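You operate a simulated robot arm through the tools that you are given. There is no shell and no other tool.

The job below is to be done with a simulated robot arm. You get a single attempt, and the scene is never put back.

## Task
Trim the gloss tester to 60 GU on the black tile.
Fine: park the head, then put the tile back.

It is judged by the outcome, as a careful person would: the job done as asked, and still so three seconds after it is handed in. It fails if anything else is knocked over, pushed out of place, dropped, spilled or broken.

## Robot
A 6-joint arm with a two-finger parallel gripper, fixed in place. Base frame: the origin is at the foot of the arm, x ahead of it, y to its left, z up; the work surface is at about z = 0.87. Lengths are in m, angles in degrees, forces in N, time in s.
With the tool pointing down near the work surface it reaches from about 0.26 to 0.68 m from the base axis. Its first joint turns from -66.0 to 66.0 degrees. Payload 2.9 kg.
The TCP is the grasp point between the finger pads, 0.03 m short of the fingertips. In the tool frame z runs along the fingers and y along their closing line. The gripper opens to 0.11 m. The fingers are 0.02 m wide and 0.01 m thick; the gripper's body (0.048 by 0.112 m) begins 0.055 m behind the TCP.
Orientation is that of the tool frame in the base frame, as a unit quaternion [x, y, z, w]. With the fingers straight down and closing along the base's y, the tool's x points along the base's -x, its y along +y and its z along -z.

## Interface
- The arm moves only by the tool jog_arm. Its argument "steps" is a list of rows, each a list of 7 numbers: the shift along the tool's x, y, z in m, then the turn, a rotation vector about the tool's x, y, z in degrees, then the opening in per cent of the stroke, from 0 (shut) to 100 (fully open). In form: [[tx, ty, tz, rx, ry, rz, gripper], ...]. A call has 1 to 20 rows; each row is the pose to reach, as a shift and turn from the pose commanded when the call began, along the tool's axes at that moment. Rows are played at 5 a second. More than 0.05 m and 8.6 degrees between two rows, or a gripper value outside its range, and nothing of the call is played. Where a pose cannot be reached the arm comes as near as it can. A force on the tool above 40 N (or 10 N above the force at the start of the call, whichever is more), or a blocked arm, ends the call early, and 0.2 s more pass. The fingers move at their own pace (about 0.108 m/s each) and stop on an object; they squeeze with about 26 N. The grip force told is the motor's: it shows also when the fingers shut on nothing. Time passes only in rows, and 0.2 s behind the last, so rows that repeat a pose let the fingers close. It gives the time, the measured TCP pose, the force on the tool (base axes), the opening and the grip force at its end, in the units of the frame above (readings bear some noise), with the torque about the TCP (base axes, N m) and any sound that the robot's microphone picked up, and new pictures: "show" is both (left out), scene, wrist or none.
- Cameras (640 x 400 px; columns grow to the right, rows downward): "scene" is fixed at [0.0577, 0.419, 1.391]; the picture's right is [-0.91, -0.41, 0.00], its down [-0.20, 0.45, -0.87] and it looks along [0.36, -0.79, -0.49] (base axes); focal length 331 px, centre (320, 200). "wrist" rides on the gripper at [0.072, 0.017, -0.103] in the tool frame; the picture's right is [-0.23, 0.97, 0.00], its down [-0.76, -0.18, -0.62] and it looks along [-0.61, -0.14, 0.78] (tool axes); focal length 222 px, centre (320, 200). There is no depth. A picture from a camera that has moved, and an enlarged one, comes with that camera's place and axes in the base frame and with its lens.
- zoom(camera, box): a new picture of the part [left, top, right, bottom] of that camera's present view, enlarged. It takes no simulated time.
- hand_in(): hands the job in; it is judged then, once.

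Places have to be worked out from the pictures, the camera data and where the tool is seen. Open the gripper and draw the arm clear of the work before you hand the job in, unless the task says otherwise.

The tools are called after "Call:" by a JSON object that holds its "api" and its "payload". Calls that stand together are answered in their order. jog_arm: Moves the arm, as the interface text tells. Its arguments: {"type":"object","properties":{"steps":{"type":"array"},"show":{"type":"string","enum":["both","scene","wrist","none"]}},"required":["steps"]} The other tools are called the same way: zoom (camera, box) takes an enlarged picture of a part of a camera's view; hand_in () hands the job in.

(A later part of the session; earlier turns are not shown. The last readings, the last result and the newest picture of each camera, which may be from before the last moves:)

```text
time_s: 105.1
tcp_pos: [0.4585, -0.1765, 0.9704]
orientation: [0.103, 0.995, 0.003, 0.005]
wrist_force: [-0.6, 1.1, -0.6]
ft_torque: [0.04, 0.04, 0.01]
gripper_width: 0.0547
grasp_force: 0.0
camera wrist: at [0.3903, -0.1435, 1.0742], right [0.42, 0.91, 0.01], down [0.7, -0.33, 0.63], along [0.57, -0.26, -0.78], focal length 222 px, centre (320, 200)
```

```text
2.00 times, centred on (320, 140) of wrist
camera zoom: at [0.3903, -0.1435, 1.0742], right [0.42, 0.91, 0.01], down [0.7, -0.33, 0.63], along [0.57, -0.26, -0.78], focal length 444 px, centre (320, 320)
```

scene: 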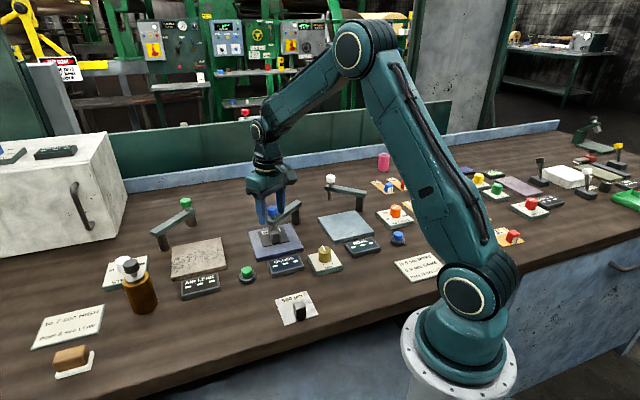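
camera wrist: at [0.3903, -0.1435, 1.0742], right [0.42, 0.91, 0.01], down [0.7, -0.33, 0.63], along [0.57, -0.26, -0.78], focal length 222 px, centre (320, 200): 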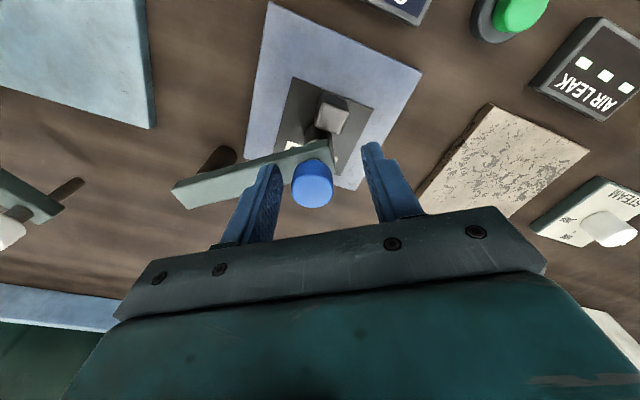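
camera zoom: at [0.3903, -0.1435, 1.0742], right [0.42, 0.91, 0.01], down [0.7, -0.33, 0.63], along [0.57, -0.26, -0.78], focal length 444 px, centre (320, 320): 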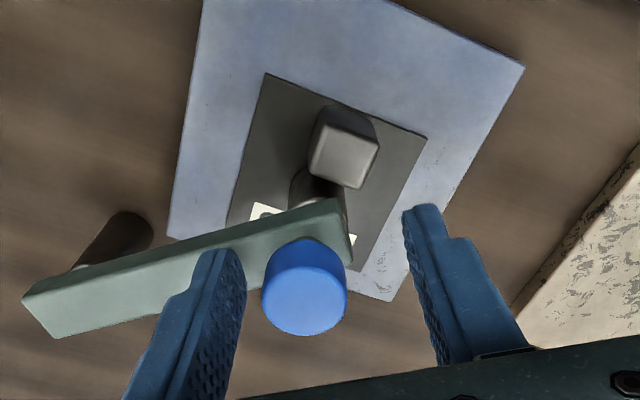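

I'll correct 5 mm sideways so the fingers centre on the knob, close, and back the head out 4°, then read the display.

Call:
{"api": "jog_arm", "payload": {"steps": [[0, -0.0055, 0, 0, 0, 0, 50], [0, -0.0055, 0, 0, 0, 0, 20], [0, -0.0055, 0, 0, 0, 0, 0], [0, -0.0055, 0, 0, 0, 0, 0], [0, -0.0055, 0, 0, 0, 0, 0], [-0.0033, -0.0053, 0, 0, 0, 2, 0], [-0.0065, -0.0051, 0, 0, 0, 4, 0], [-0.0065, -0.0051, 0, 0, 0, 4, 0]]}}

Call:
{"api": "zoom", "payload": {"camera": "scene", "box": [240, 190, 340, 280]}}

```text
time_s: 106.9
tcp_pos: [0.4643, -0.1825, 0.9706]
orientation: [0.138, 0.99, 0.004, 0.004]
wrist_force: [2.2, 6.3, -3.4]
ft_torque: [-0.36, -0.09, 0.05]
gripper_width: 0.0255
grasp_force: 44.9
camera wrist: at [0.3978, -0.1455, 1.0746], right [0.48, 0.88, 0.01], down [0.68, -0.38, 0.63], along [0.55, -0.3, -0.78], focal length 222 px, centre (320, 200)
```

scene: 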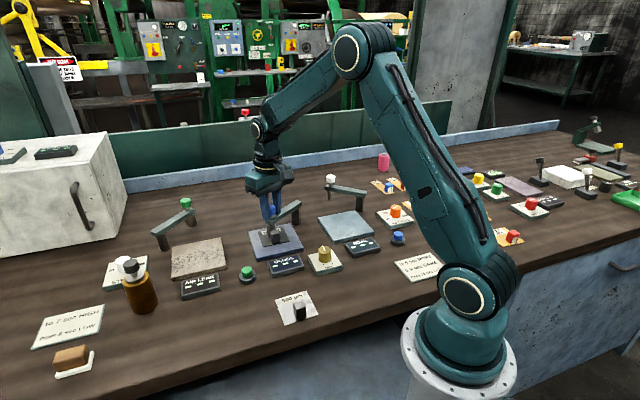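
wrist: 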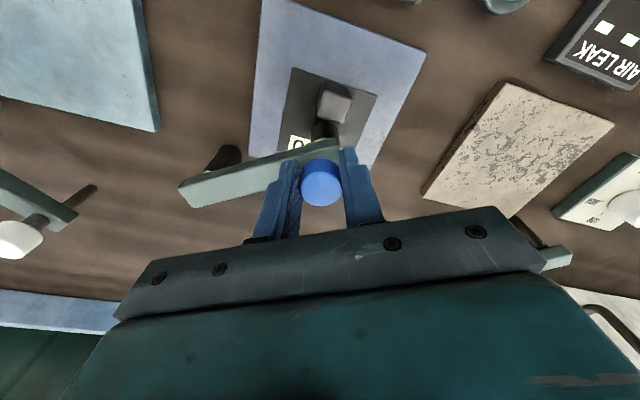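

```text
4.44 times, centred on (290, 235) of scene
camera zoom: at [0.0579, 0.4192, 1.3909], right [-0.91, -0.41, 0.0], down [-0.2, 0.45, -0.87], along [0.36, -0.79, -0.49], focal length 1471 px, centre (453, 44)
```

zoom: 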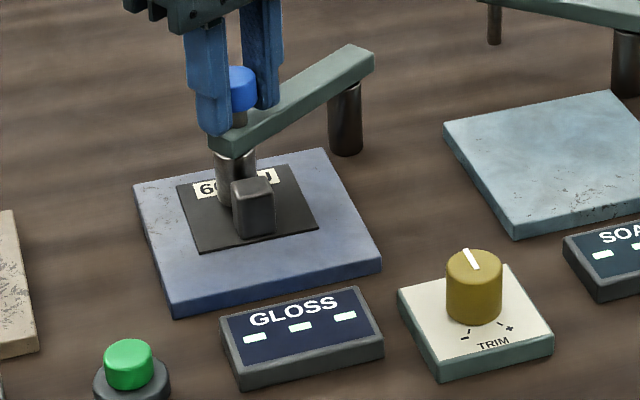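

Nothing at 4° back, with low forces. I'll step out another 4°.

Call:
{"api": "jog_arm", "payload": {"steps": [[-0.0033, 0.0003, 0, 0, 0, 2, 0], [-0.0065, 0.0004, 0, 0, 0, 4, 0], [-0.0065, 0.0004, 0, 0, 0, 4, 0], [-0.0065, 0.0004, 0, 0, 0, 4, 0]], "show": "none"}}

Call:
{"api": "zoom", "payload": {"camera": "scene", "box": [240, 190, 340, 280]}}

```text
time_s: 107.9
tcp_pos: [0.4704, -0.1829, 0.9703]
orientation: [0.172, 0.985, 0.003, 0.005]
wrist_force: [1.4, 9.9, -3.5]
ft_torque: [-0.33, -0.02, -0.03]
gripper_width: 0.0256
grasp_force: 44.8
```

```text
4.44 times, centred on (290, 235) of scene
camera zoom: at [0.0579, 0.4193, 1.3909], right [-0.91, -0.41, 0.0], down [-0.2, 0.45, -0.87], along [0.36, -0.79, -0.49], focal length 1471 px, centre (453, 44)
```

zoom: 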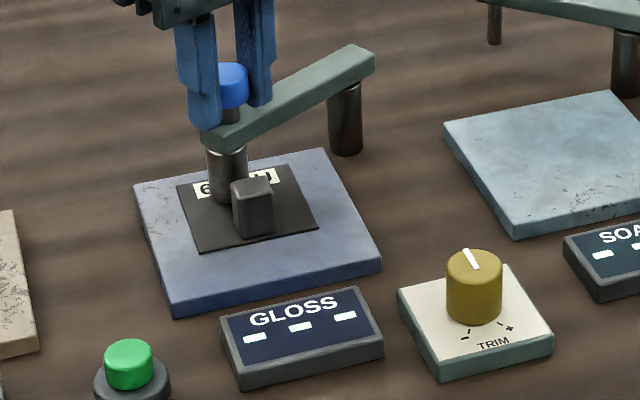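

Nothing at 8°. I'll keep stepping outward.

Call:
{"api": "jog_arm", "payload": {"steps": [[-0.0033, 0.0003, 0, 0, 0, 2, 0], [-0.0065, 0.0006, 0, 0, 0, 4, 0], [-0.0065, 0.0006, 0, 0, 0, 4, 0], [-0.0065, 0.0006, 0, 0, 0, 4, 0]], "show": "none"}}

Call:
{"api": "zoom", "payload": {"camera": "scene", "box": [240, 190, 340, 280]}}

Call:
{"api": "jog_arm", "payload": {"steps": [[-0.0033, 0.0003, 0, 0, 0, 2, 0], [-0.0065, 0.0006, 0, 0, 0, 4, 0], [-0.0065, 0.0006, 0, 0, 0, 4, 0], [-0.0065, 0.0006, 0, 0, 0, 4, 0]], "show": "none"}}

Call:
{"api": "zoom", "payload": {"camera": "scene", "box": [240, 190, 340, 280]}}

```text
time_s: 108.9
tcp_pos: [0.4771, -0.1844, 0.9705]
orientation: [0.206, 0.979, 0.004, 0.003]
wrist_force: [6.0, 10.2, -17.6]
ft_torque: [-0.7, -0.68, 0.2]
gripper_width: 0.0257
grasp_force: 44.8
```

```text
4.44 times, centred on (290, 235) of scene
camera zoom: at [0.0581, 0.4192, 1.3909], right [-0.91, -0.41, 0.0], down [-0.2, 0.45, -0.87], along [0.36, -0.79, -0.49], focal length 1471 px, centre (453, 44)
```

zoom: 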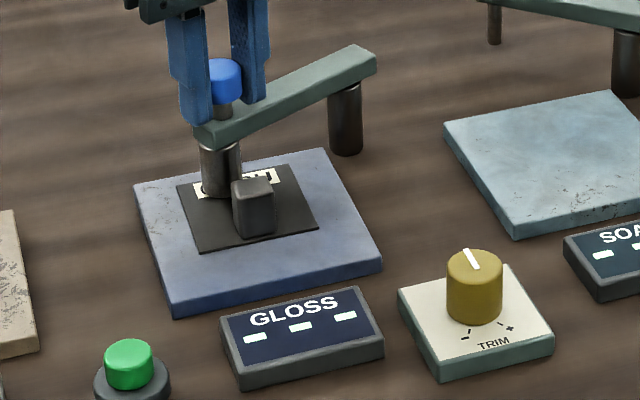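

```text
time_s: 109.9
tcp_pos: [0.4824, -0.1874, 0.9715]
orientation: [0.241, 0.97, 0.004, 0.003]
wrist_force: [1.9, 5.7, -25.1]
ft_torque: [-0.65, -0.42, 0.0]
gripper_width: 0.0257
grasp_force: 45.1
```

```text
4.44 times, centred on (290, 235) of scene
camera zoom: at [0.0582, 0.419, 1.3909], right [-0.91, -0.41, 0.0], down [-0.2, 0.45, -0.87], along [0.36, -0.79, -0.49], focal length 1471 px, centre (453, 44)
```

zoom: 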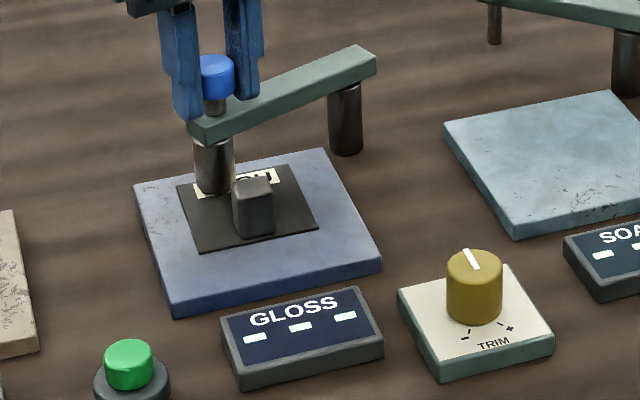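

No reading anywhere in that range. One clean combination is still untested: tile exactly centred on the plate while the head swings in step by step. I'll release the head here and go to re-centre the tile.

Call:
{"api": "jog_arm", "payload": {"steps": [[0, 0, 0, 0, 0, 0, 25], [0, 0, 0, 0, 0, 0, 50], [0, 0, -0.03, 0, 0, 0, 50], [0, 0, -0.065, 0, 0, 0, 50], [0.02, 0.002, -0.065, 0, 0, 6, 50], [0.04, 0.005, -0.065, 0, 0, 12, 50], [0.0501, 0.0062, -0.065, 0, 0, 17.4, 50], [0.0501, 0.0062, -0.065, 0, 0, 17.4, 50]]}}

Call:
{"api": "zoom", "payload": {"camera": "wrist", "box": [200, 20, 440, 220]}}

Call:
{"api": "zoom", "payload": {"camera": "scene", "box": [240, 190, 340, 280]}}

```text
time_s: 111.7
tcp_pos: [0.4397, -0.1608, 1.0368]
orientation: [0.385, 0.923, 0.004, 0.004]
wrist_force: [0.2, 0.0, -0.3]
ft_torque: [-0.04, -0.01, 0.01]
gripper_width: 0.0549
grasp_force: 0.1
camera wrist: at [0.3995, -0.096, 1.1411], right [0.85, 0.52, 0.01], down [0.4, -0.67, 0.62], along [0.33, -0.53, -0.78], focal length 222 px, centre (320, 200)
```

scene: 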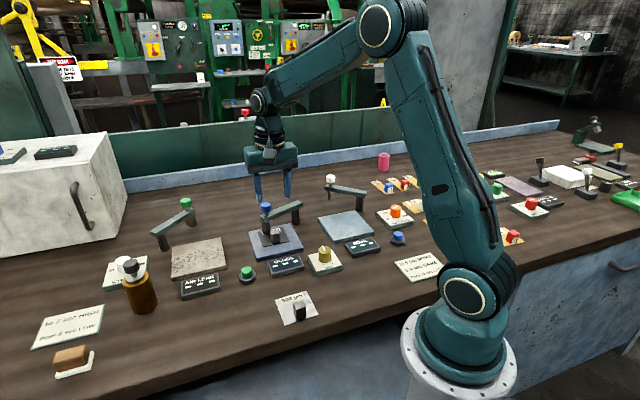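
wrist: 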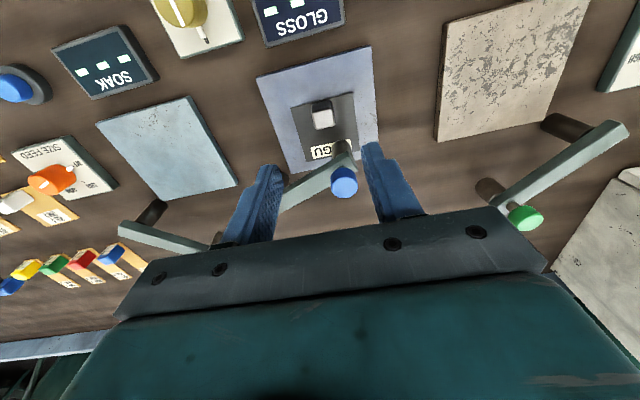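

```text
2.00 times, centred on (320, 120) of wrist
camera zoom: at [0.3995, -0.096, 1.1411], right [0.85, 0.52, 0.01], down [0.4, -0.67, 0.62], along [0.33, -0.53, -0.78], focal length 444 px, centre (320, 360)
```

zoom: 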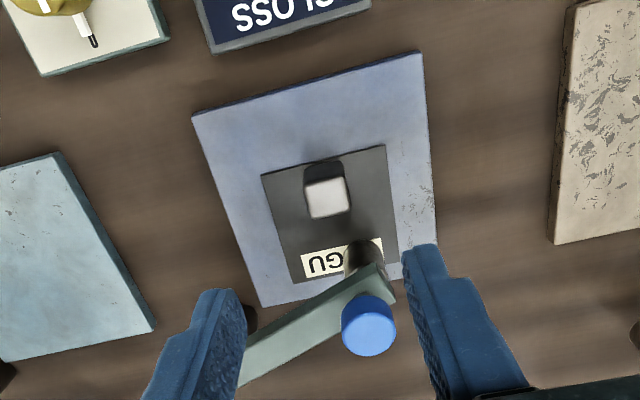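

```text
4.44 times, centred on (290, 235) of scene
camera zoom: at [0.0577, 0.419, 1.391], right [-0.91, -0.41, 0.0], down [-0.2, 0.45, -0.87], along [0.36, -0.79, -0.49], focal length 1471 px, centre (453, 44)
```

zoom: 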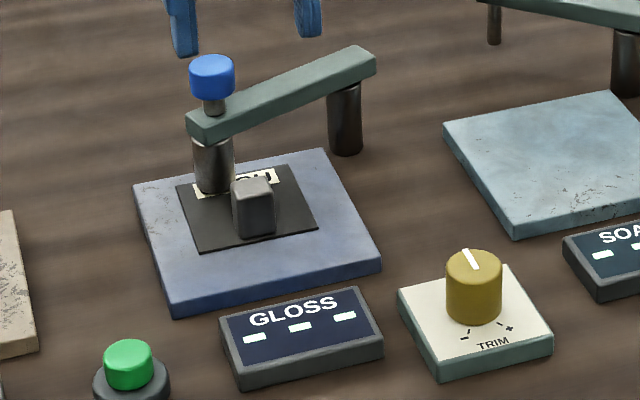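

The tile sits 14 mm behind the plate centre. I'll grip the handle and slide it 14 mm forward, release slowly and rise.

Call:
{"api": "jog_arm", "payload": {"steps": [[0.001, -0.0008, 0.04, 0, 0, 0, 50], [0.001, -0.0008, 0.08, 0, 0, 0, 50], [0.001, -0.0008, 0.108, 0, 0, 0, 50], [0.001, -0.0008, 0.12, 0, 0, 0, 50], [0.001, -0.0008, 0.12, 0, 0, 0, 20], [0.001, -0.0008, 0.12, 0, 0, 0, 0], [0.001, -0.0008, 0.12, 0, 0, 0, 0], [0.005, -0.001, 0.12, 0, 0, 0, 0], [0.01, -0.0014, 0.12, 0, 0, 0, 0], [0.015, -0.0018, 0.12, 0, 0, 0, 0], [0.015, -0.0018, 0.12, 0, 0, 0, 0], [0.015, -0.0018, 0.12, 0, 0, 0, 22], [0.015, -0.0018, 0.12, 0, 0, 0, 27], [0.015, -0.0018, 0.12, 0, 0, 0, 40], [0.015, -0.0018, 0.12, 0, 0, 0, 40], [0.015, -0.0018, 0.09, 0, 0, 0, 40], [0.015, -0.0018, 0.05, 0, 0, 0, 40], [0.015, -0.0018, 0.01, 0, 0, 0, 40]]}}

Call:
{"api": "zoom", "payload": {"camera": "wrist", "box": [200, 20, 440, 220]}}

Call:
{"api": "zoom", "payload": {"camera": "scene", "box": [240, 190, 340, 280]}}

```text
time_s: 115.5
tcp_pos: [0.4249, -0.1492, 1.0247]
orientation: [0.385, 0.923, 0.004, 0.002]
wrist_force: [-0.4, 0.0, -0.4]
ft_torque: [0.0, 0.0, -0.01]
gripper_width: 0.0439
grasp_force: 0.0
camera wrist: at [0.3843, -0.0853, 1.1292], right [0.85, 0.52, 0.01], down [0.4, -0.67, 0.62], along [0.33, -0.53, -0.78], focal length 222 px, centre (320, 200)
```

scene: 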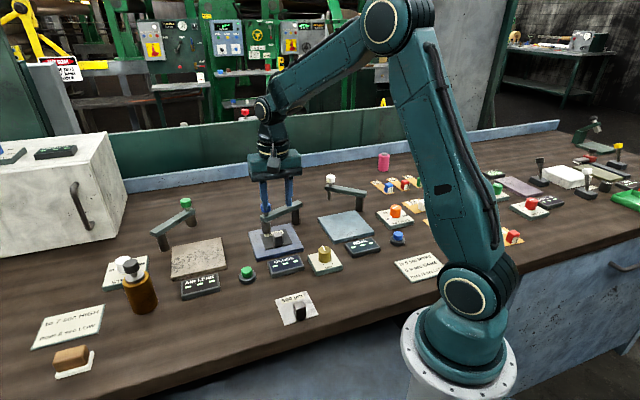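
wrist: 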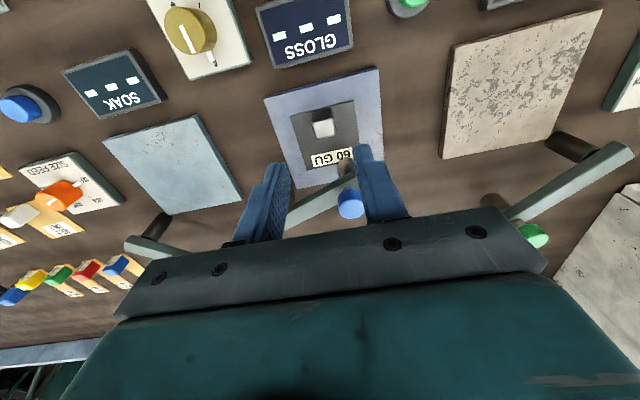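

```text
2.00 times, centred on (320, 120) of wrist
camera zoom: at [0.3843, -0.0853, 1.1292], right [0.85, 0.52, 0.01], down [0.4, -0.67, 0.62], along [0.33, -0.53, -0.78], focal length 444 px, centre (320, 360)
```

zoom: 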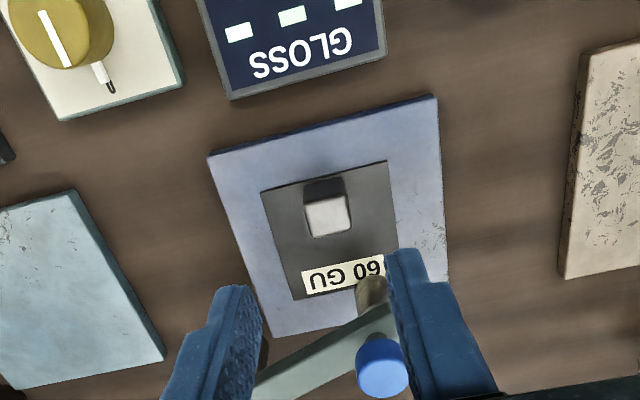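

```text
4.44 times, centred on (290, 235) of scene
camera zoom: at [0.0577, 0.419, 1.391], right [-0.91, -0.41, 0.0], down [-0.2, 0.45, -0.87], along [0.36, -0.79, -0.49], focal length 1471 px, centre (453, 44)
```

zoom: 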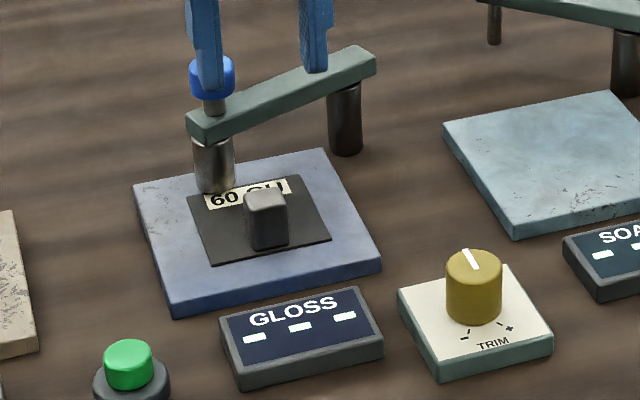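

The tile is within 3 mm of plate centre. Now I'll regrip the knob at its last known place and swing in 6°, then read.

Call:
{"api": "jog_arm", "payload": {"steps": [[-0.03, 0.006, -0.005, 0, 0, 0, 50], [-0.06, 0.0125, -0.005, 0, 0, 0, 50], [-0.0676, 0.014, 0.01, 0, 0, 0, 50], [-0.0676, 0.014, 0.035, 0, 0, 0, 50], [-0.0676, 0.014, 0.0527, 0, 0, 0, 50], [-0.0676, 0.014, 0.0527, 0, 0, 0, 20], [-0.0676, 0.014, 0.0527, 0, 0, 0, 0], [-0.0676, 0.014, 0.0527, 0, 0, 0, 0], [-0.0631, 0.012, 0.0527, 0, 0, -3, 0], [-0.0588, 0.0097, 0.0527, 0, 0, -6, 0], [-0.0588, 0.0097, 0.0527, 0, 0, -6, 0]]}}

Call:
{"api": "zoom", "payload": {"camera": "scene", "box": [240, 190, 340, 280]}}

```text
time_s: 117.9
tcp_pos: [0.477, -0.1868, 0.9751]
orientation: [0.335, 0.942, 0.005, 0.005]
wrist_force: [0.0, -4.6, 9.0]
ft_torque: [0.13, 0.95, 0.09]
gripper_width: 0.0252
grasp_force: 45.2
camera wrist: at [0.4306, -0.1257, 1.0792], right [0.79, 0.61, 0.01], down [0.47, -0.62, 0.63], along [0.39, -0.49, -0.78], focal length 222 px, centre (320, 200)
```

scene: 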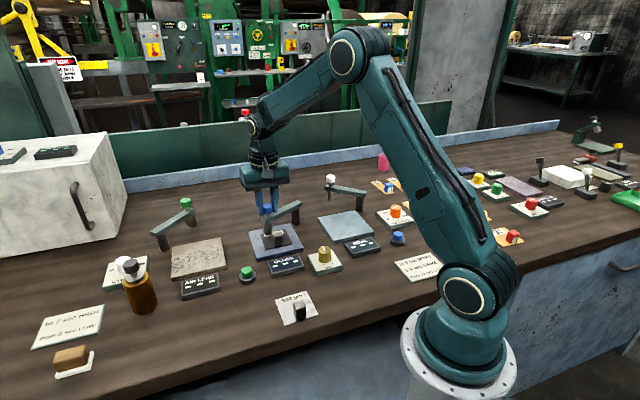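
wrist: 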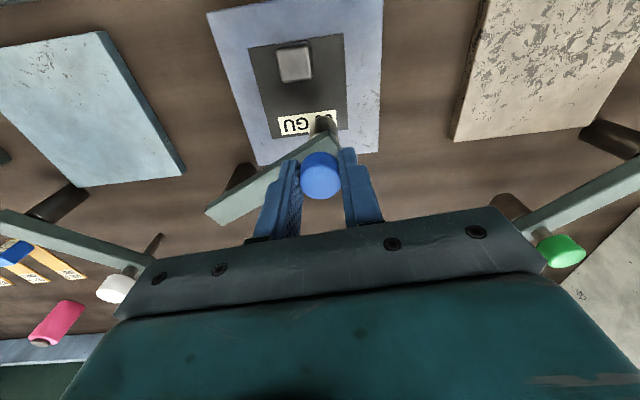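

```text
4.44 times, centred on (290, 235) of scene
camera zoom: at [0.0576, 0.419, 1.391], right [-0.91, -0.41, 0.0], down [-0.2, 0.45, -0.87], along [0.36, -0.79, -0.49], focal length 1471 px, centre (453, 44)
```

zoom: 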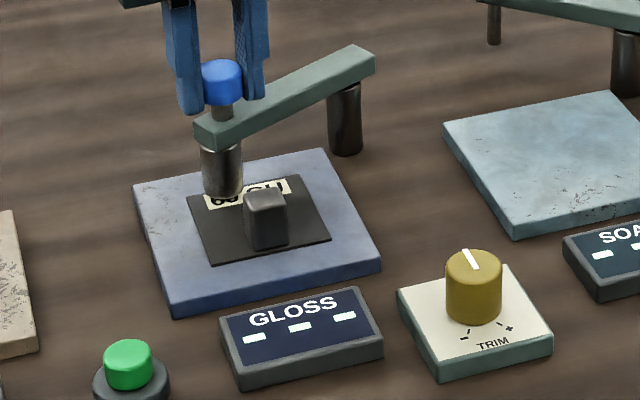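

The grip is good, no reading yet. I'll go in another 5°, then 4°, then to the limit, reading at each.

Call:
{"api": "jog_arm", "payload": {"steps": [[0.0044, -0.002, 0, 0, 0, -3, 0], [0.0073, -0.0035, 0, 0, 0, -5, 0], [0.0073, -0.0035, 0, 0, 0, -5, 0], [0.0073, -0.0035, 0, 0, 0, -5, 0]], "show": "none"}}

Call:
{"api": "zoom", "payload": {"camera": "scene", "box": [240, 190, 340, 280]}}

Call:
{"api": "jog_arm", "payload": {"steps": [[0.003, -0.0013, 0, 0, 0, -2, 0], [0.0059, -0.0028, 0, 0, 0, -4, 0], [0.0059, -0.0028, 0, 0, 0, -4, 0], [0.0059, -0.0028, 0, 0, 0, -4, 0]], "show": "none"}}

Call:
{"api": "zoom", "payload": {"camera": "scene", "box": [240, 190, 340, 280]}}

Call:
{"api": "jog_arm", "payload": {"steps": [[0.0022, -0.001, 0, 0, 0, -1.5, 0], [0.0044, -0.002, 0, 0, 0, -3, 0], [0.0059, -0.0028, 0, 0, 0, -4, 0], [0.0059, -0.0028, 0, 0, 0, -4, 0], [0.0059, -0.0028, 0, 0, 0, -4, 0]], "show": "none"}}

Call:
{"api": "zoom", "payload": {"camera": "scene", "box": [240, 190, 340, 280]}}

```text
time_s: 118.9
tcp_pos: [0.4712, -0.1831, 0.9754]
orientation: [0.295, 0.955, 0.003, 0.006]
wrist_force: [2.7, -8.1, 21.2]
ft_torque: [-0.45, 0.05, 0.42]
gripper_width: 0.0252
grasp_force: 44.9
```

```text
4.44 times, centred on (290, 235) of scene
camera zoom: at [0.0575, 0.4189, 1.391], right [-0.91, -0.41, 0.0], down [-0.2, 0.45, -0.87], along [0.36, -0.79, -0.49], focal length 1471 px, centre (453, 44)
```

zoom: 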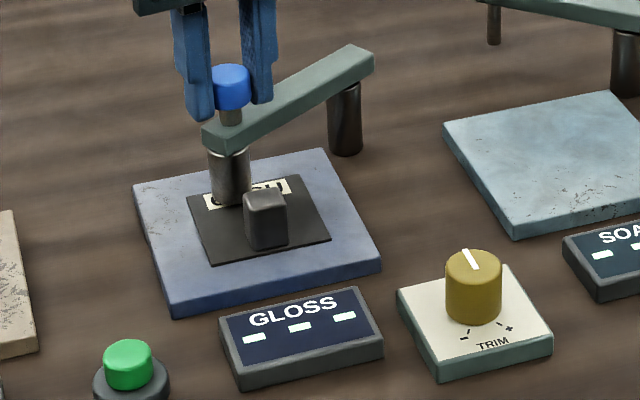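

```text
time_s: 119.9
tcp_pos: [0.4644, -0.1833, 0.9748]
orientation: [0.26, 0.966, 0.003, 0.005]
wrist_force: [1.2, -6.9, 26.1]
ft_torque: [-0.41, -0.07, 0.35]
gripper_width: 0.025
grasp_force: 44.9
```

```text
4.44 times, centred on (290, 235) of scene
camera zoom: at [0.0574, 0.419, 1.391], right [-0.91, -0.41, 0.0], down [-0.2, 0.45, -0.87], along [0.36, -0.79, -0.49], focal length 1471 px, centre (453, 44)
```

zoom: 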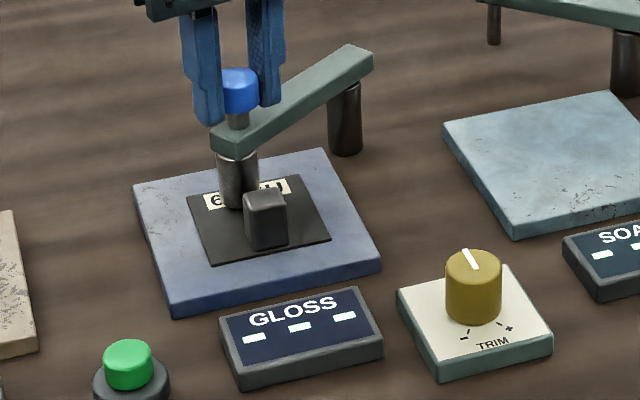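

```text
time_s: 121.1
tcp_pos: [0.4573, -0.181, 0.9741]
orientation: [0.226, 0.974, 0.002, 0.008]
wrist_force: [22.6, -6.9, 8.2]
ft_torque: [-0.34, -0.22, 0.36]
gripper_width: 0.0248
grasp_force: 45.2
```

```text
4.44 times, centred on (290, 235) of scene
camera zoom: at [0.0582, 0.4189, 1.391], right [-0.91, -0.41, 0.0], down [-0.2, 0.45, -0.87], along [0.36, -0.79, -0.49], focal length 1471 px, centre (453, 44)
```

zoom: 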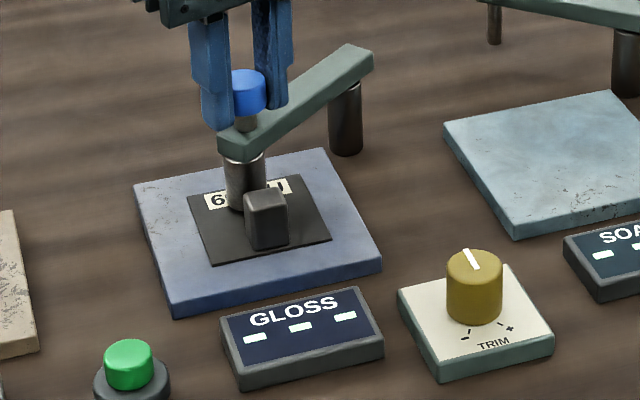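

At the limit with the tile centred: still blank. The only thing I haven't repeated since the first try is a full swing from the parked position onto a well-placed tile, so I'll swing the head all the way out toward parked now.

Call:
{"api": "jog_arm", "payload": {"steps": [[-0.0094, 0.0028, 0, 0, 0, 6, 0], [-0.019, 0.0047, 0, 0, 0, 12, 0], [-0.0288, 0.0055, 0, 0, 0, 18, 0], [-0.0385, 0.0053, 0, 0, 0, 24, 0], [-0.0482, 0.0041, 0, 0, 0, 30, 0], [-0.0578, 0.0018, 0, 0, 0, 36, 0], [-0.067, -0.0014, 0, 0, 0, 42, 0], [-0.067, -0.0014, 0, 0, 0, 42, 0]]}}

Call:
{"api": "zoom", "payload": {"camera": "scene", "box": [240, 170, 340, 280]}}

```text
time_s: 122.9
tcp_pos: [0.5165, -0.2126, 0.9736]
orientation: [0.561, 0.827, 0.004, 0.003]
wrist_force: [14.0, 5.9, -9.0]
ft_torque: [-0.57, -0.25, 0.45]
gripper_width: 0.025
grasp_force: 45.1
camera wrist: at [0.5046, -0.1373, 1.0786], right [0.99, 0.15, 0.01], down [0.11, -0.78, 0.62], along [0.1, -0.61, -0.78], focal length 222 px, centre (320, 200)
```

scene: 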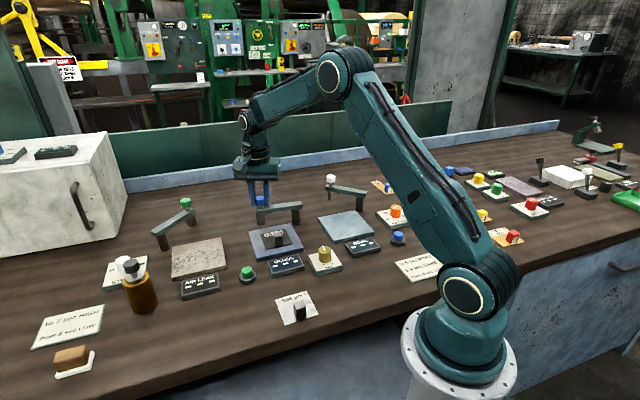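
wrist: 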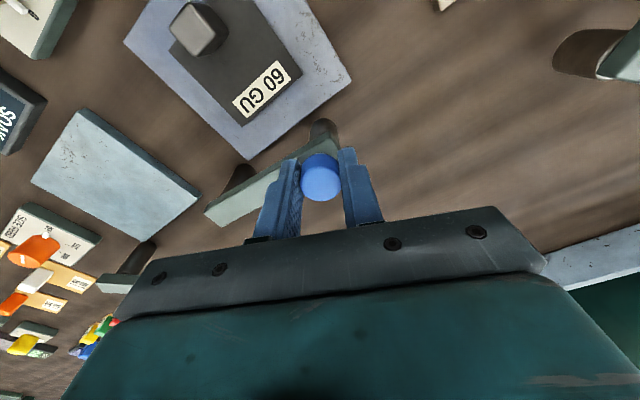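

```text
3.64 times, centred on (290, 225) of scene
camera zoom: at [0.0583, 0.4191, 1.3909], right [-0.91, -0.41, 0.0], down [-0.2, 0.45, -0.87], along [0.36, -0.79, -0.49], focal length 1203 px, centre (429, 109)
```

zoom: 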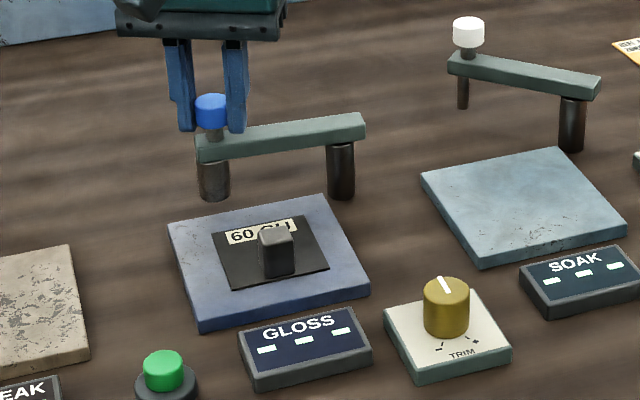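

It's at 42° and moving freely. I'll continue on to the original parked angle, about 3°.

Call:
{"api": "jog_arm", "payload": {"steps": [[0.0003, 0.0006, 0, 0, 0, 0, 0], [-0.009, 0.0034, 0, 0, 0, 6, 0], [-0.0185, 0.0052, 0, 0, 0, 12, 0], [-0.0281, 0.0059, 0, 0, 0, 18, 0], [-0.0378, 0.0058, 0, 0, 0, 24, 0], [-0.0475, 0.0045, 0, 0, 0, 30, 0], [-0.0569, 0.0023, 0, 0, 0, 36, 0], [-0.0569, 0.0023, 0, 0, 0, 36, 0]]}}

Call:
{"api": "zoom", "payload": {"camera": "scene", "box": [240, 170, 340, 280]}}

```text
time_s: 124.7
tcp_pos: [0.5398, -0.2644, 0.9745]
orientation: [0.79, 0.614, 0.006, 0.003]
wrist_force: [21.0, -4.2, 3.4]
ft_torque: [-0.31, 0.13, 0.47]
gripper_width: 0.0249
grasp_force: 44.9
camera wrist: at [0.5728, -0.1978, 1.079], right [0.89, -0.46, 0.01], down [-0.37, -0.7, 0.62], along [-0.28, -0.55, -0.79], focal length 222 px, centre (320, 200)
```

scene: 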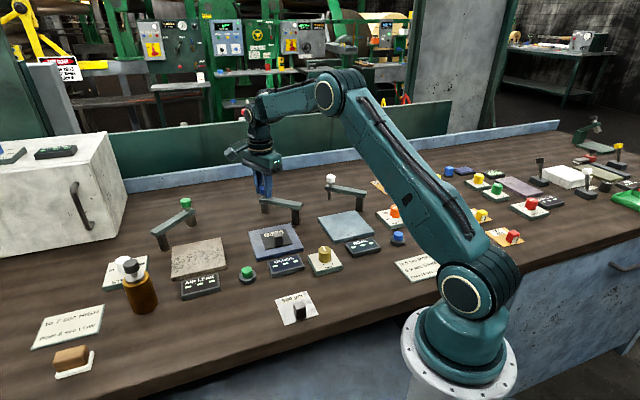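
wrist: 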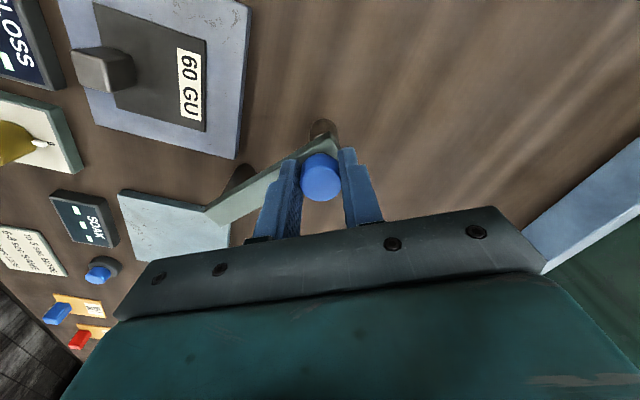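

```text
3.64 times, centred on (290, 225) of scene
camera zoom: at [0.0583, 0.419, 1.391], right [-0.91, -0.41, 0.0], down [-0.2, 0.45, -0.87], along [0.36, -0.79, -0.49], focal length 1203 px, centre (429, 109)
```

zoom: 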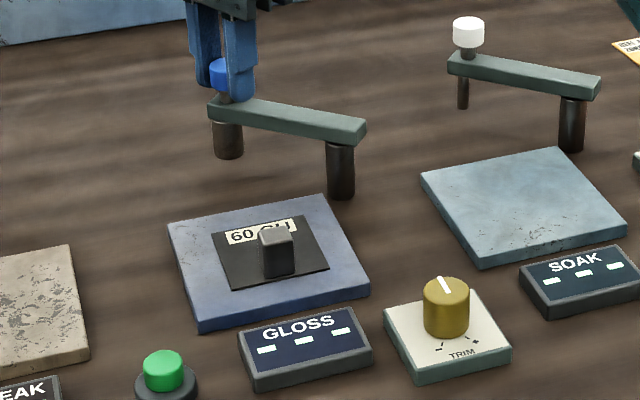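

That's nearly back at the original parked place (2–3 px short). I'll go 3.5° more to seat it at park, then release and rise.

Call:
{"api": "jog_arm", "payload": {"steps": [[-0.0029, 0.0013, 0, 0, 0, 2, 0], [-0.0053, 0.002, 0, 0, 0, 3.5, 0], [-0.0053, 0.002, 0, 0, 0, 3.5, 0], [-0.0053, 0.002, 0, 0, 0, 3.5, 25], [-0.0053, 0.002, 0, 0, 0, 3.5, 50], [-0.0053, 0.002, -0.03, 0, 0, 3.5, 50], [-0.0053, 0.002, -0.065, 0, 0, 3.5, 50]]}}

Call:
{"api": "zoom", "payload": {"camera": "scene", "box": [230, 165, 310, 225]}}

Call:
{"api": "zoom", "payload": {"camera": "scene", "box": [240, 190, 340, 280]}}

```text
time_s: 126.3
tcp_pos: [0.5379, -0.2691, 1.0402]
orientation: [0.808, 0.589, 0.004, 0.001]
wrist_force: [0.3, -0.2, -0.4]
ft_torque: [0.02, -0.01, -0.01]
gripper_width: 0.0548
grasp_force: 0.1
camera wrist: at [0.5754, -0.2042, 1.1458], right [0.86, -0.51, 0.0], down [-0.41, -0.67, 0.62], along [-0.31, -0.53, -0.79], focal length 222 px, centre (320, 200)
```

scene: 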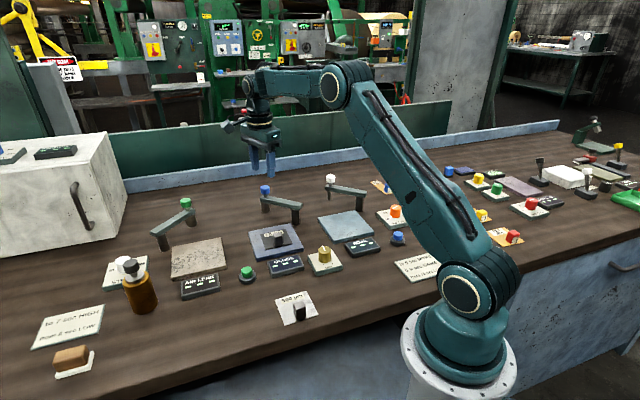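
wrist: 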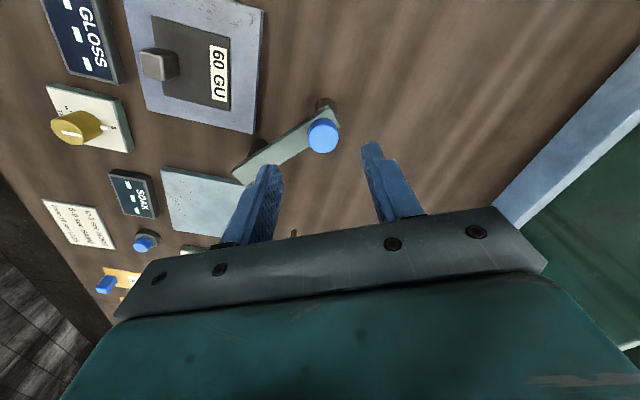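

```text
6.67 times, centred on (270, 195) of scene
camera zoom: at [0.0577, 0.419, 1.391], right [-0.91, -0.41, 0.0], down [-0.2, 0.45, -0.87], along [0.36, -0.79, -0.49], focal length 2206 px, centre (653, 233)
```

zoom: 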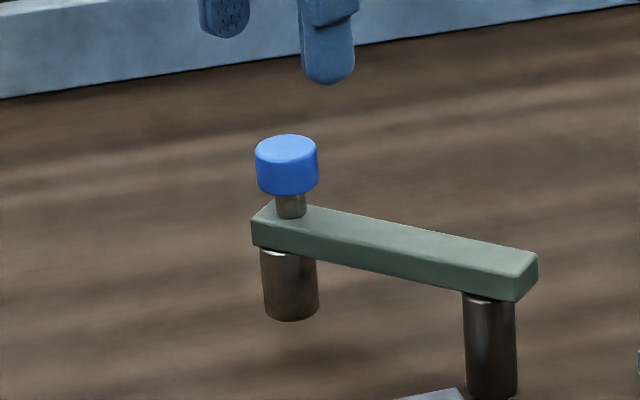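

```text
4.44 times, centred on (290, 235) of scene
camera zoom: at [0.0577, 0.419, 1.391], right [-0.91, -0.41, 0.0], down [-0.2, 0.45, -0.87], along [0.36, -0.79, -0.49], focal length 1471 px, centre (453, 44)
```

zoom: 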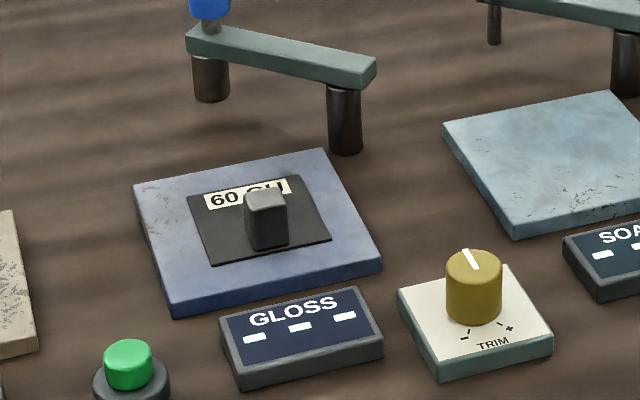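

The head is back exactly at its original parked spot, so both ends of its travel are confirmed. Now I'll return to the tile handle to align the tile with the head's reading spot (6 mm back, 6 mm left) before swinging in from park.

Call:
{"api": "jog_arm", "payload": {"steps": [[0.01, -0.018, 0, 0, 0, -7.8, 50], [0.02, -0.036, 0, 0, 0, -15.6, 50], [0.03, -0.054, 0, 0, 0, -23.4, 50], [0.04, -0.072, 0, 0, 0, -31.2, 50], [0.05, -0.09, 0, 0, 0, -39, 50], [0.06, -0.108, 0, 0, 0, -46.8, 50], [0.07, -0.126, 0, 0, 0, -54.6, 50], [0.0796, -0.1443, 0, 0, 0, -62.5, 50], [0.0796, -0.1443, 0, 0, 0, -62.5, 50]]}}

Call:
{"api": "zoom", "payload": {"camera": "wrist", "box": [200, 20, 440, 220]}}

```text
time_s: 128.3
tcp_pos: [0.4271, -0.1505, 1.039]
orientation: [0.383, 0.924, 0.003, 0.005]
wrist_force: [-0.9, -0.7, -0.5]
ft_torque: [0.0, -0.02, -0.03]
gripper_width: 0.0553
grasp_force: 0.0
camera wrist: at [0.3859, -0.0854, 1.1444], right [0.85, 0.53, 0.01], down [0.41, -0.67, 0.62], along [0.33, -0.53, -0.78], focal length 222 px, centre (320, 200)
```

scene: 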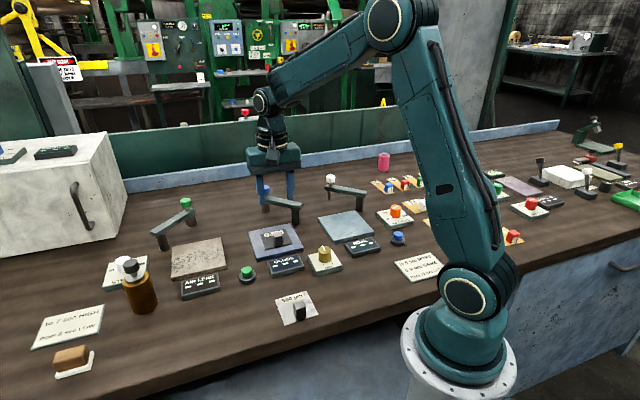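
wrist: 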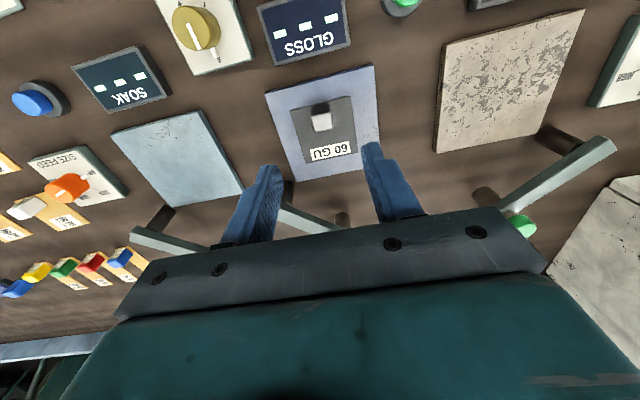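

```text
2.00 times, centred on (320, 120) of wrist
camera zoom: at [0.3859, -0.0854, 1.1444], right [0.85, 0.53, 0.01], down [0.41, -0.67, 0.62], along [0.33, -0.53, -0.78], focal length 444 px, centre (320, 360)
```

zoom: 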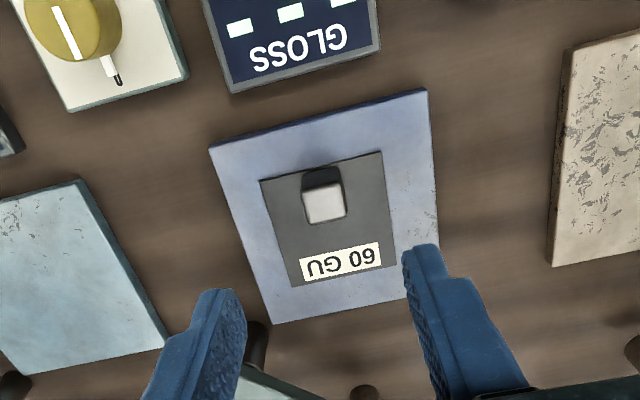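

I'll grip the handle, slide the tile about 11 mm back and 3 mm left, and release slowly.

Call:
{"api": "jog_arm", "payload": {"steps": [[0.0025, -0.0006, 0.04, 0, 0, 0, 50], [0.0025, -0.0006, 0.08, 0, 0, 0, 50], [0.0025, -0.0006, 0.108, 0, 0, 0, 50], [0.0025, -0.0006, 0.12, 0, 0, 0, 50], [0.0025, -0.0006, 0.12, 0, 0, 0, 20], [0.0025, -0.0006, 0.12, 0, 0, 0, 0], [0.0025, -0.0006, 0.12, 0, 0, 0, 0], [-0.001, 0.0004, 0.12, 0, 0, 0, 0], [-0.005, 0.0014, 0.12, 0, 0, 0, 0], [-0.0085, 0.0024, 0.12, 0, 0, 0, 0], [-0.0085, 0.0024, 0.12, 0, 0, 0, 0], [-0.0085, 0.0024, 0.12, 0, 0, 0, 22], [-0.0085, 0.0024, 0.12, 0, 0, 0, 27], [-0.0085, 0.0024, 0.12, 0, 0, 0, 40], [-0.0085, 0.0024, 0.12, 0, 0, 0, 40], [-0.0085, 0.0024, 0.09, 0, 0, 0, 40], [-0.0085, 0.0024, 0.05, 0, 0, 0, 40], [-0.0085, 0.0024, 0.0, 0, 0, 0, 40]]}}

Call:
{"api": "zoom", "payload": {"camera": "scene", "box": [240, 190, 340, 280]}}

Call:
{"api": "zoom", "payload": {"camera": "wrist", "box": [200, 20, 440, 220]}}

```text
time_s: 132.1
tcp_pos: [0.4336, -0.1531, 1.0358]
orientation: [0.386, 0.923, 0.003, 0.003]
wrist_force: [-0.2, -1.2, 0.1]
ft_torque: [-0.01, 0.03, -0.02]
gripper_width: 0.0442
grasp_force: 0.1
camera wrist: at [0.3934, -0.0896, 1.1407], right [0.85, 0.52, 0.01], down [0.4, -0.67, 0.62], along [0.33, -0.53, -0.78], focal length 222 px, centre (320, 200)
```

scene: 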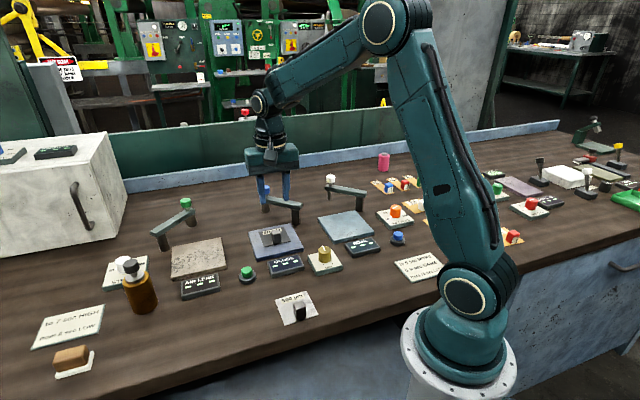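
wrist: 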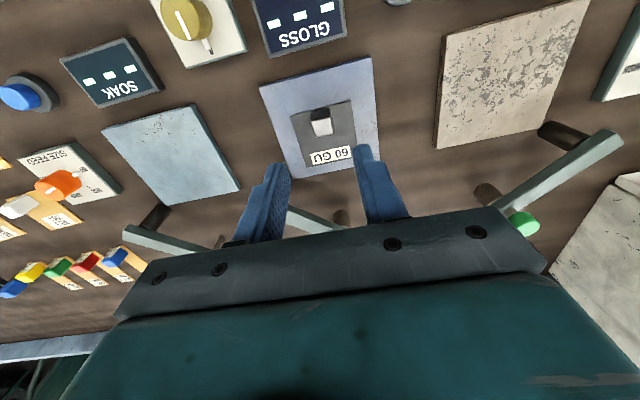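

```text
4.44 times, centred on (290, 235) of scene
camera zoom: at [0.0577, 0.419, 1.391], right [-0.91, -0.41, 0.0], down [-0.2, 0.45, -0.87], along [0.36, -0.79, -0.49], focal length 1471 px, centre (453, 44)
```

zoom: 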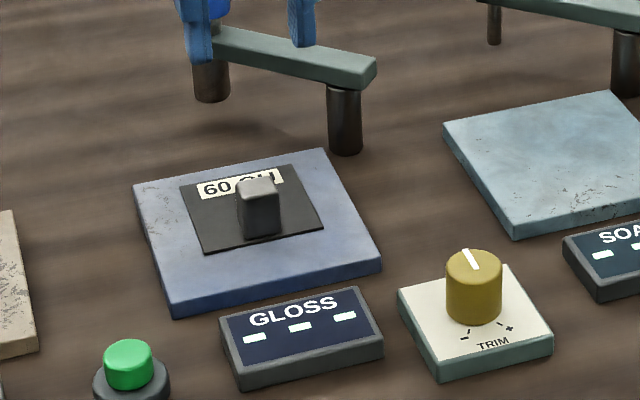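

```text
2.00 times, centred on (320, 120) of wrist
camera zoom: at [0.3934, -0.0896, 1.1407], right [0.85, 0.52, 0.01], down [0.4, -0.67, 0.62], along [0.33, -0.53, -0.78], focal length 444 px, centre (320, 360)
```

zoom: 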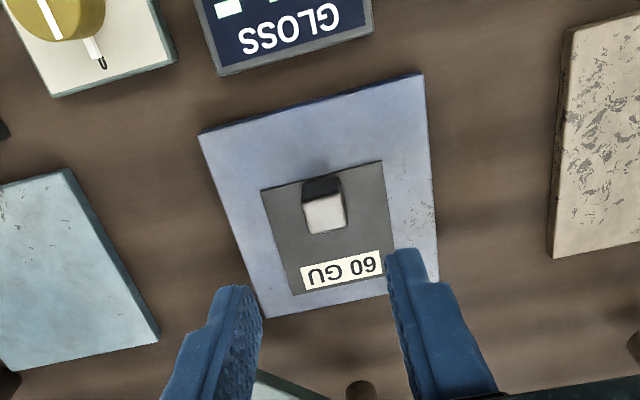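

Going by the scene picture, the head should now land about 4 mm behind and 3 mm left of the tile centre. I'll go to the parked knob and line up.

Call:
{"api": "jog_arm", "payload": {"steps": [[-0.03, -0.001, 0, 0, 0, 0, 50], [-0.065, -0.003, 0, 0, 0, 0, 50], [-0.1, -0.0045, 0, 0, 0, 0, 50], [-0.135, -0.006, 0, 0, 0, 0, 50], [-0.1555, -0.0067, 0, 0, 0, 0, 50], [-0.1555, -0.0067, 0.03, 0, 0, 0, 50], [-0.1555, -0.0067, 0.063, 0, 0, 0, 50]]}}

Call:
{"api": "zoom", "payload": {"camera": "wrist", "box": [200, 40, 440, 240]}}

```text
time_s: 133.7
tcp_pos: [0.5394, -0.2688, 0.9758]
orientation: [0.385, 0.923, 0.004, 0.004]
wrist_force: [0.5, -0.2, 0.5]
ft_torque: [0.02, 0.03, 0.02]
gripper_width: 0.0552
grasp_force: 0.0
camera wrist: at [0.4982, -0.2045, 1.0797], right [0.85, 0.52, 0.01], down [0.4, -0.67, 0.62], along [0.33, -0.53, -0.78], focal length 222 px, centre (320, 200)
```

scene: 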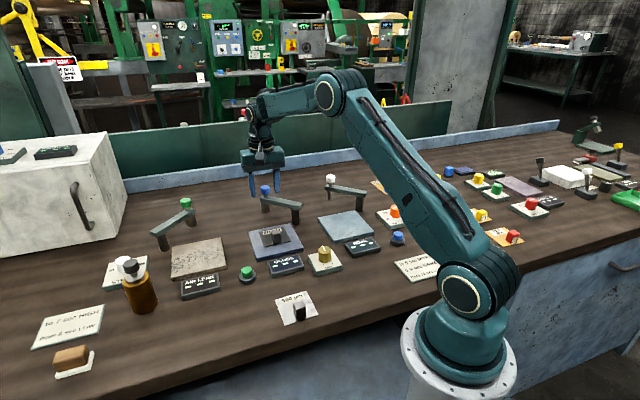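
wrist: 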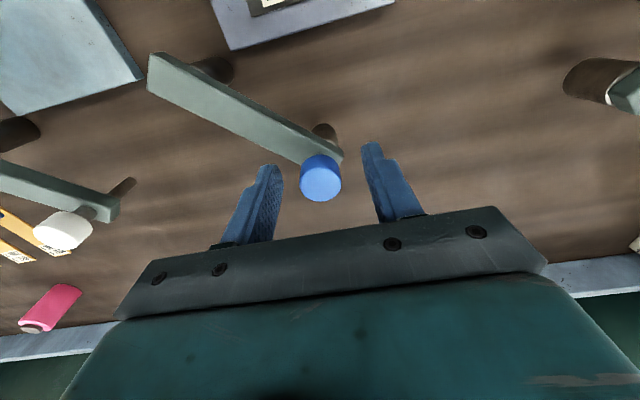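

```text
2.00 times, centred on (320, 140) of wrist
camera zoom: at [0.4982, -0.2045, 1.0797], right [0.85, 0.52, 0.01], down [0.4, -0.67, 0.62], along [0.33, -0.53, -0.78], focal length 444 px, centre (320, 320)
```

zoom: 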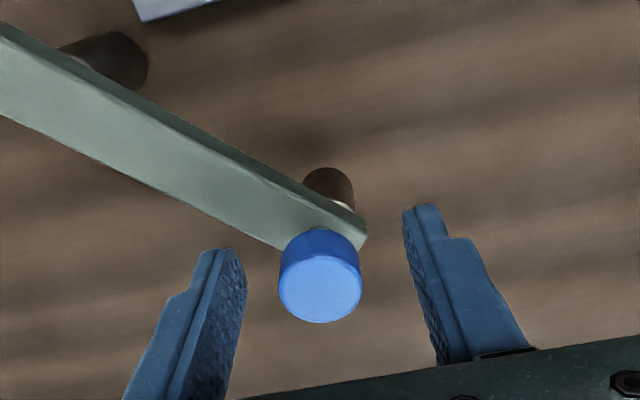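

Good alignment on the knob. I'll close and swing the head through the full 80° arc from park to over the tile in one go.

Call:
{"api": "jog_arm", "payload": {"steps": [[0, 0, 0.002, 0, 0, 0, 20], [0, 0, 0.002, 0, 0, 0, 0], [0, 0, 0.002, 0, 0, 0, 0], [0, 0, 0.002, 0, 0, 0, 0], [0.0076, 0.006, 0.002, 0, 0, -6, 0], [0.0157, 0.0112, 0.002, 0, 0, -12, 0], [0.0244, 0.0155, 0.002, 0, 0, -18, 0], [0.0335, 0.0189, 0.002, 0, 0, -24, 0], [0.0429, 0.0214, 0.002, 0, 0, -30, 0], [0.0525, 0.0227, 0.002, 0, 0, -36, 0], [0.0621, 0.0232, 0.002, 0, 0, -42, 0], [0.0719, 0.0226, 0.002, 0, 0, -48, 0], [0.0814, 0.021, 0.002, 0, 0, -54, 0], [0.0908, 0.0184, 0.002, 0, 0, -60, 0], [0.0998, 0.0148, 0.002, 0, 0, -66, 0], [0.1084, 0.0103, 0.002, 0, 0, -72, 0], [0.1138, 0.0069, 0.002, 0, 0, -76, 0], [0.119, 0.003, 0.002, 0, 0, -80, 0], [0.1204, 0.0018, 0.002, 0, 0, -81.2, 0]]}}

Call:
{"api": "zoom", "payload": {"camera": "scene", "box": [240, 190, 340, 280]}}

```text
time_s: 137.7
tcp_pos: [0.4575, -0.1828, 0.9745]
orientation: [-0.31, 0.951, 0.0, 0.006]
wrist_force: [22.7, -14.7, -26.4]
ft_torque: [-0.16, 0.05, -0.03]
gripper_width: 0.0249
grasp_force: 45.4
camera wrist: at [0.3884, -0.2112, 1.0775], right [-0.39, 0.92, 0.0], down [0.71, 0.3, 0.63], along [0.58, 0.25, -0.77], focal length 222 px, centre (320, 200)
```

scene: 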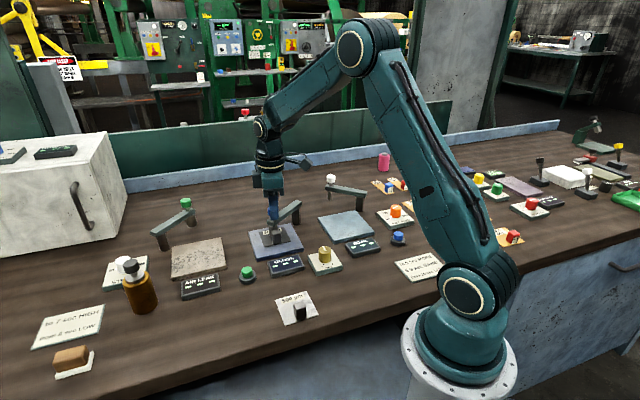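
wrist: 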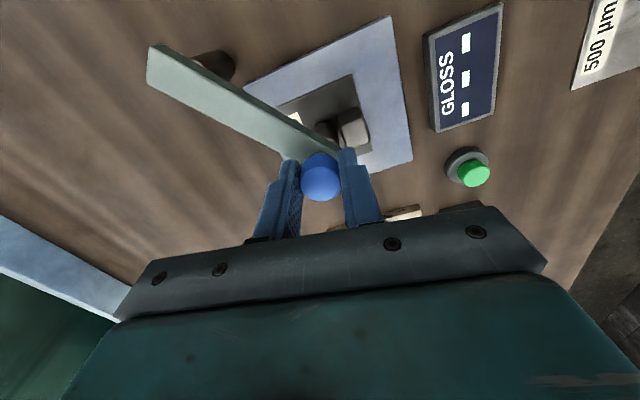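

```text
4.44 times, centred on (290, 235) of scene
camera zoom: at [0.0588, 0.4185, 1.3911], right [-0.91, -0.41, 0.0], down [-0.2, 0.45, -0.87], along [0.36, -0.79, -0.49], focal length 1471 px, centre (453, 44)
```

zoom: 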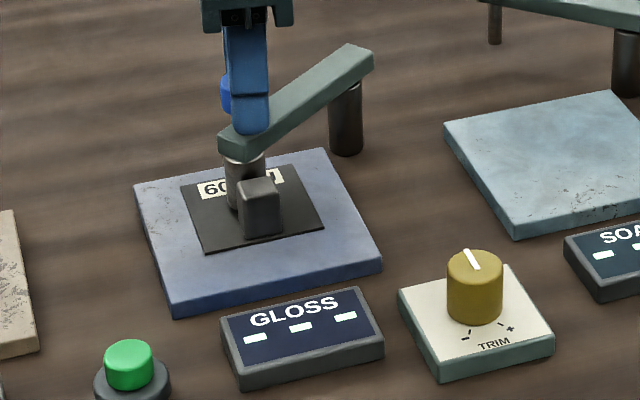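

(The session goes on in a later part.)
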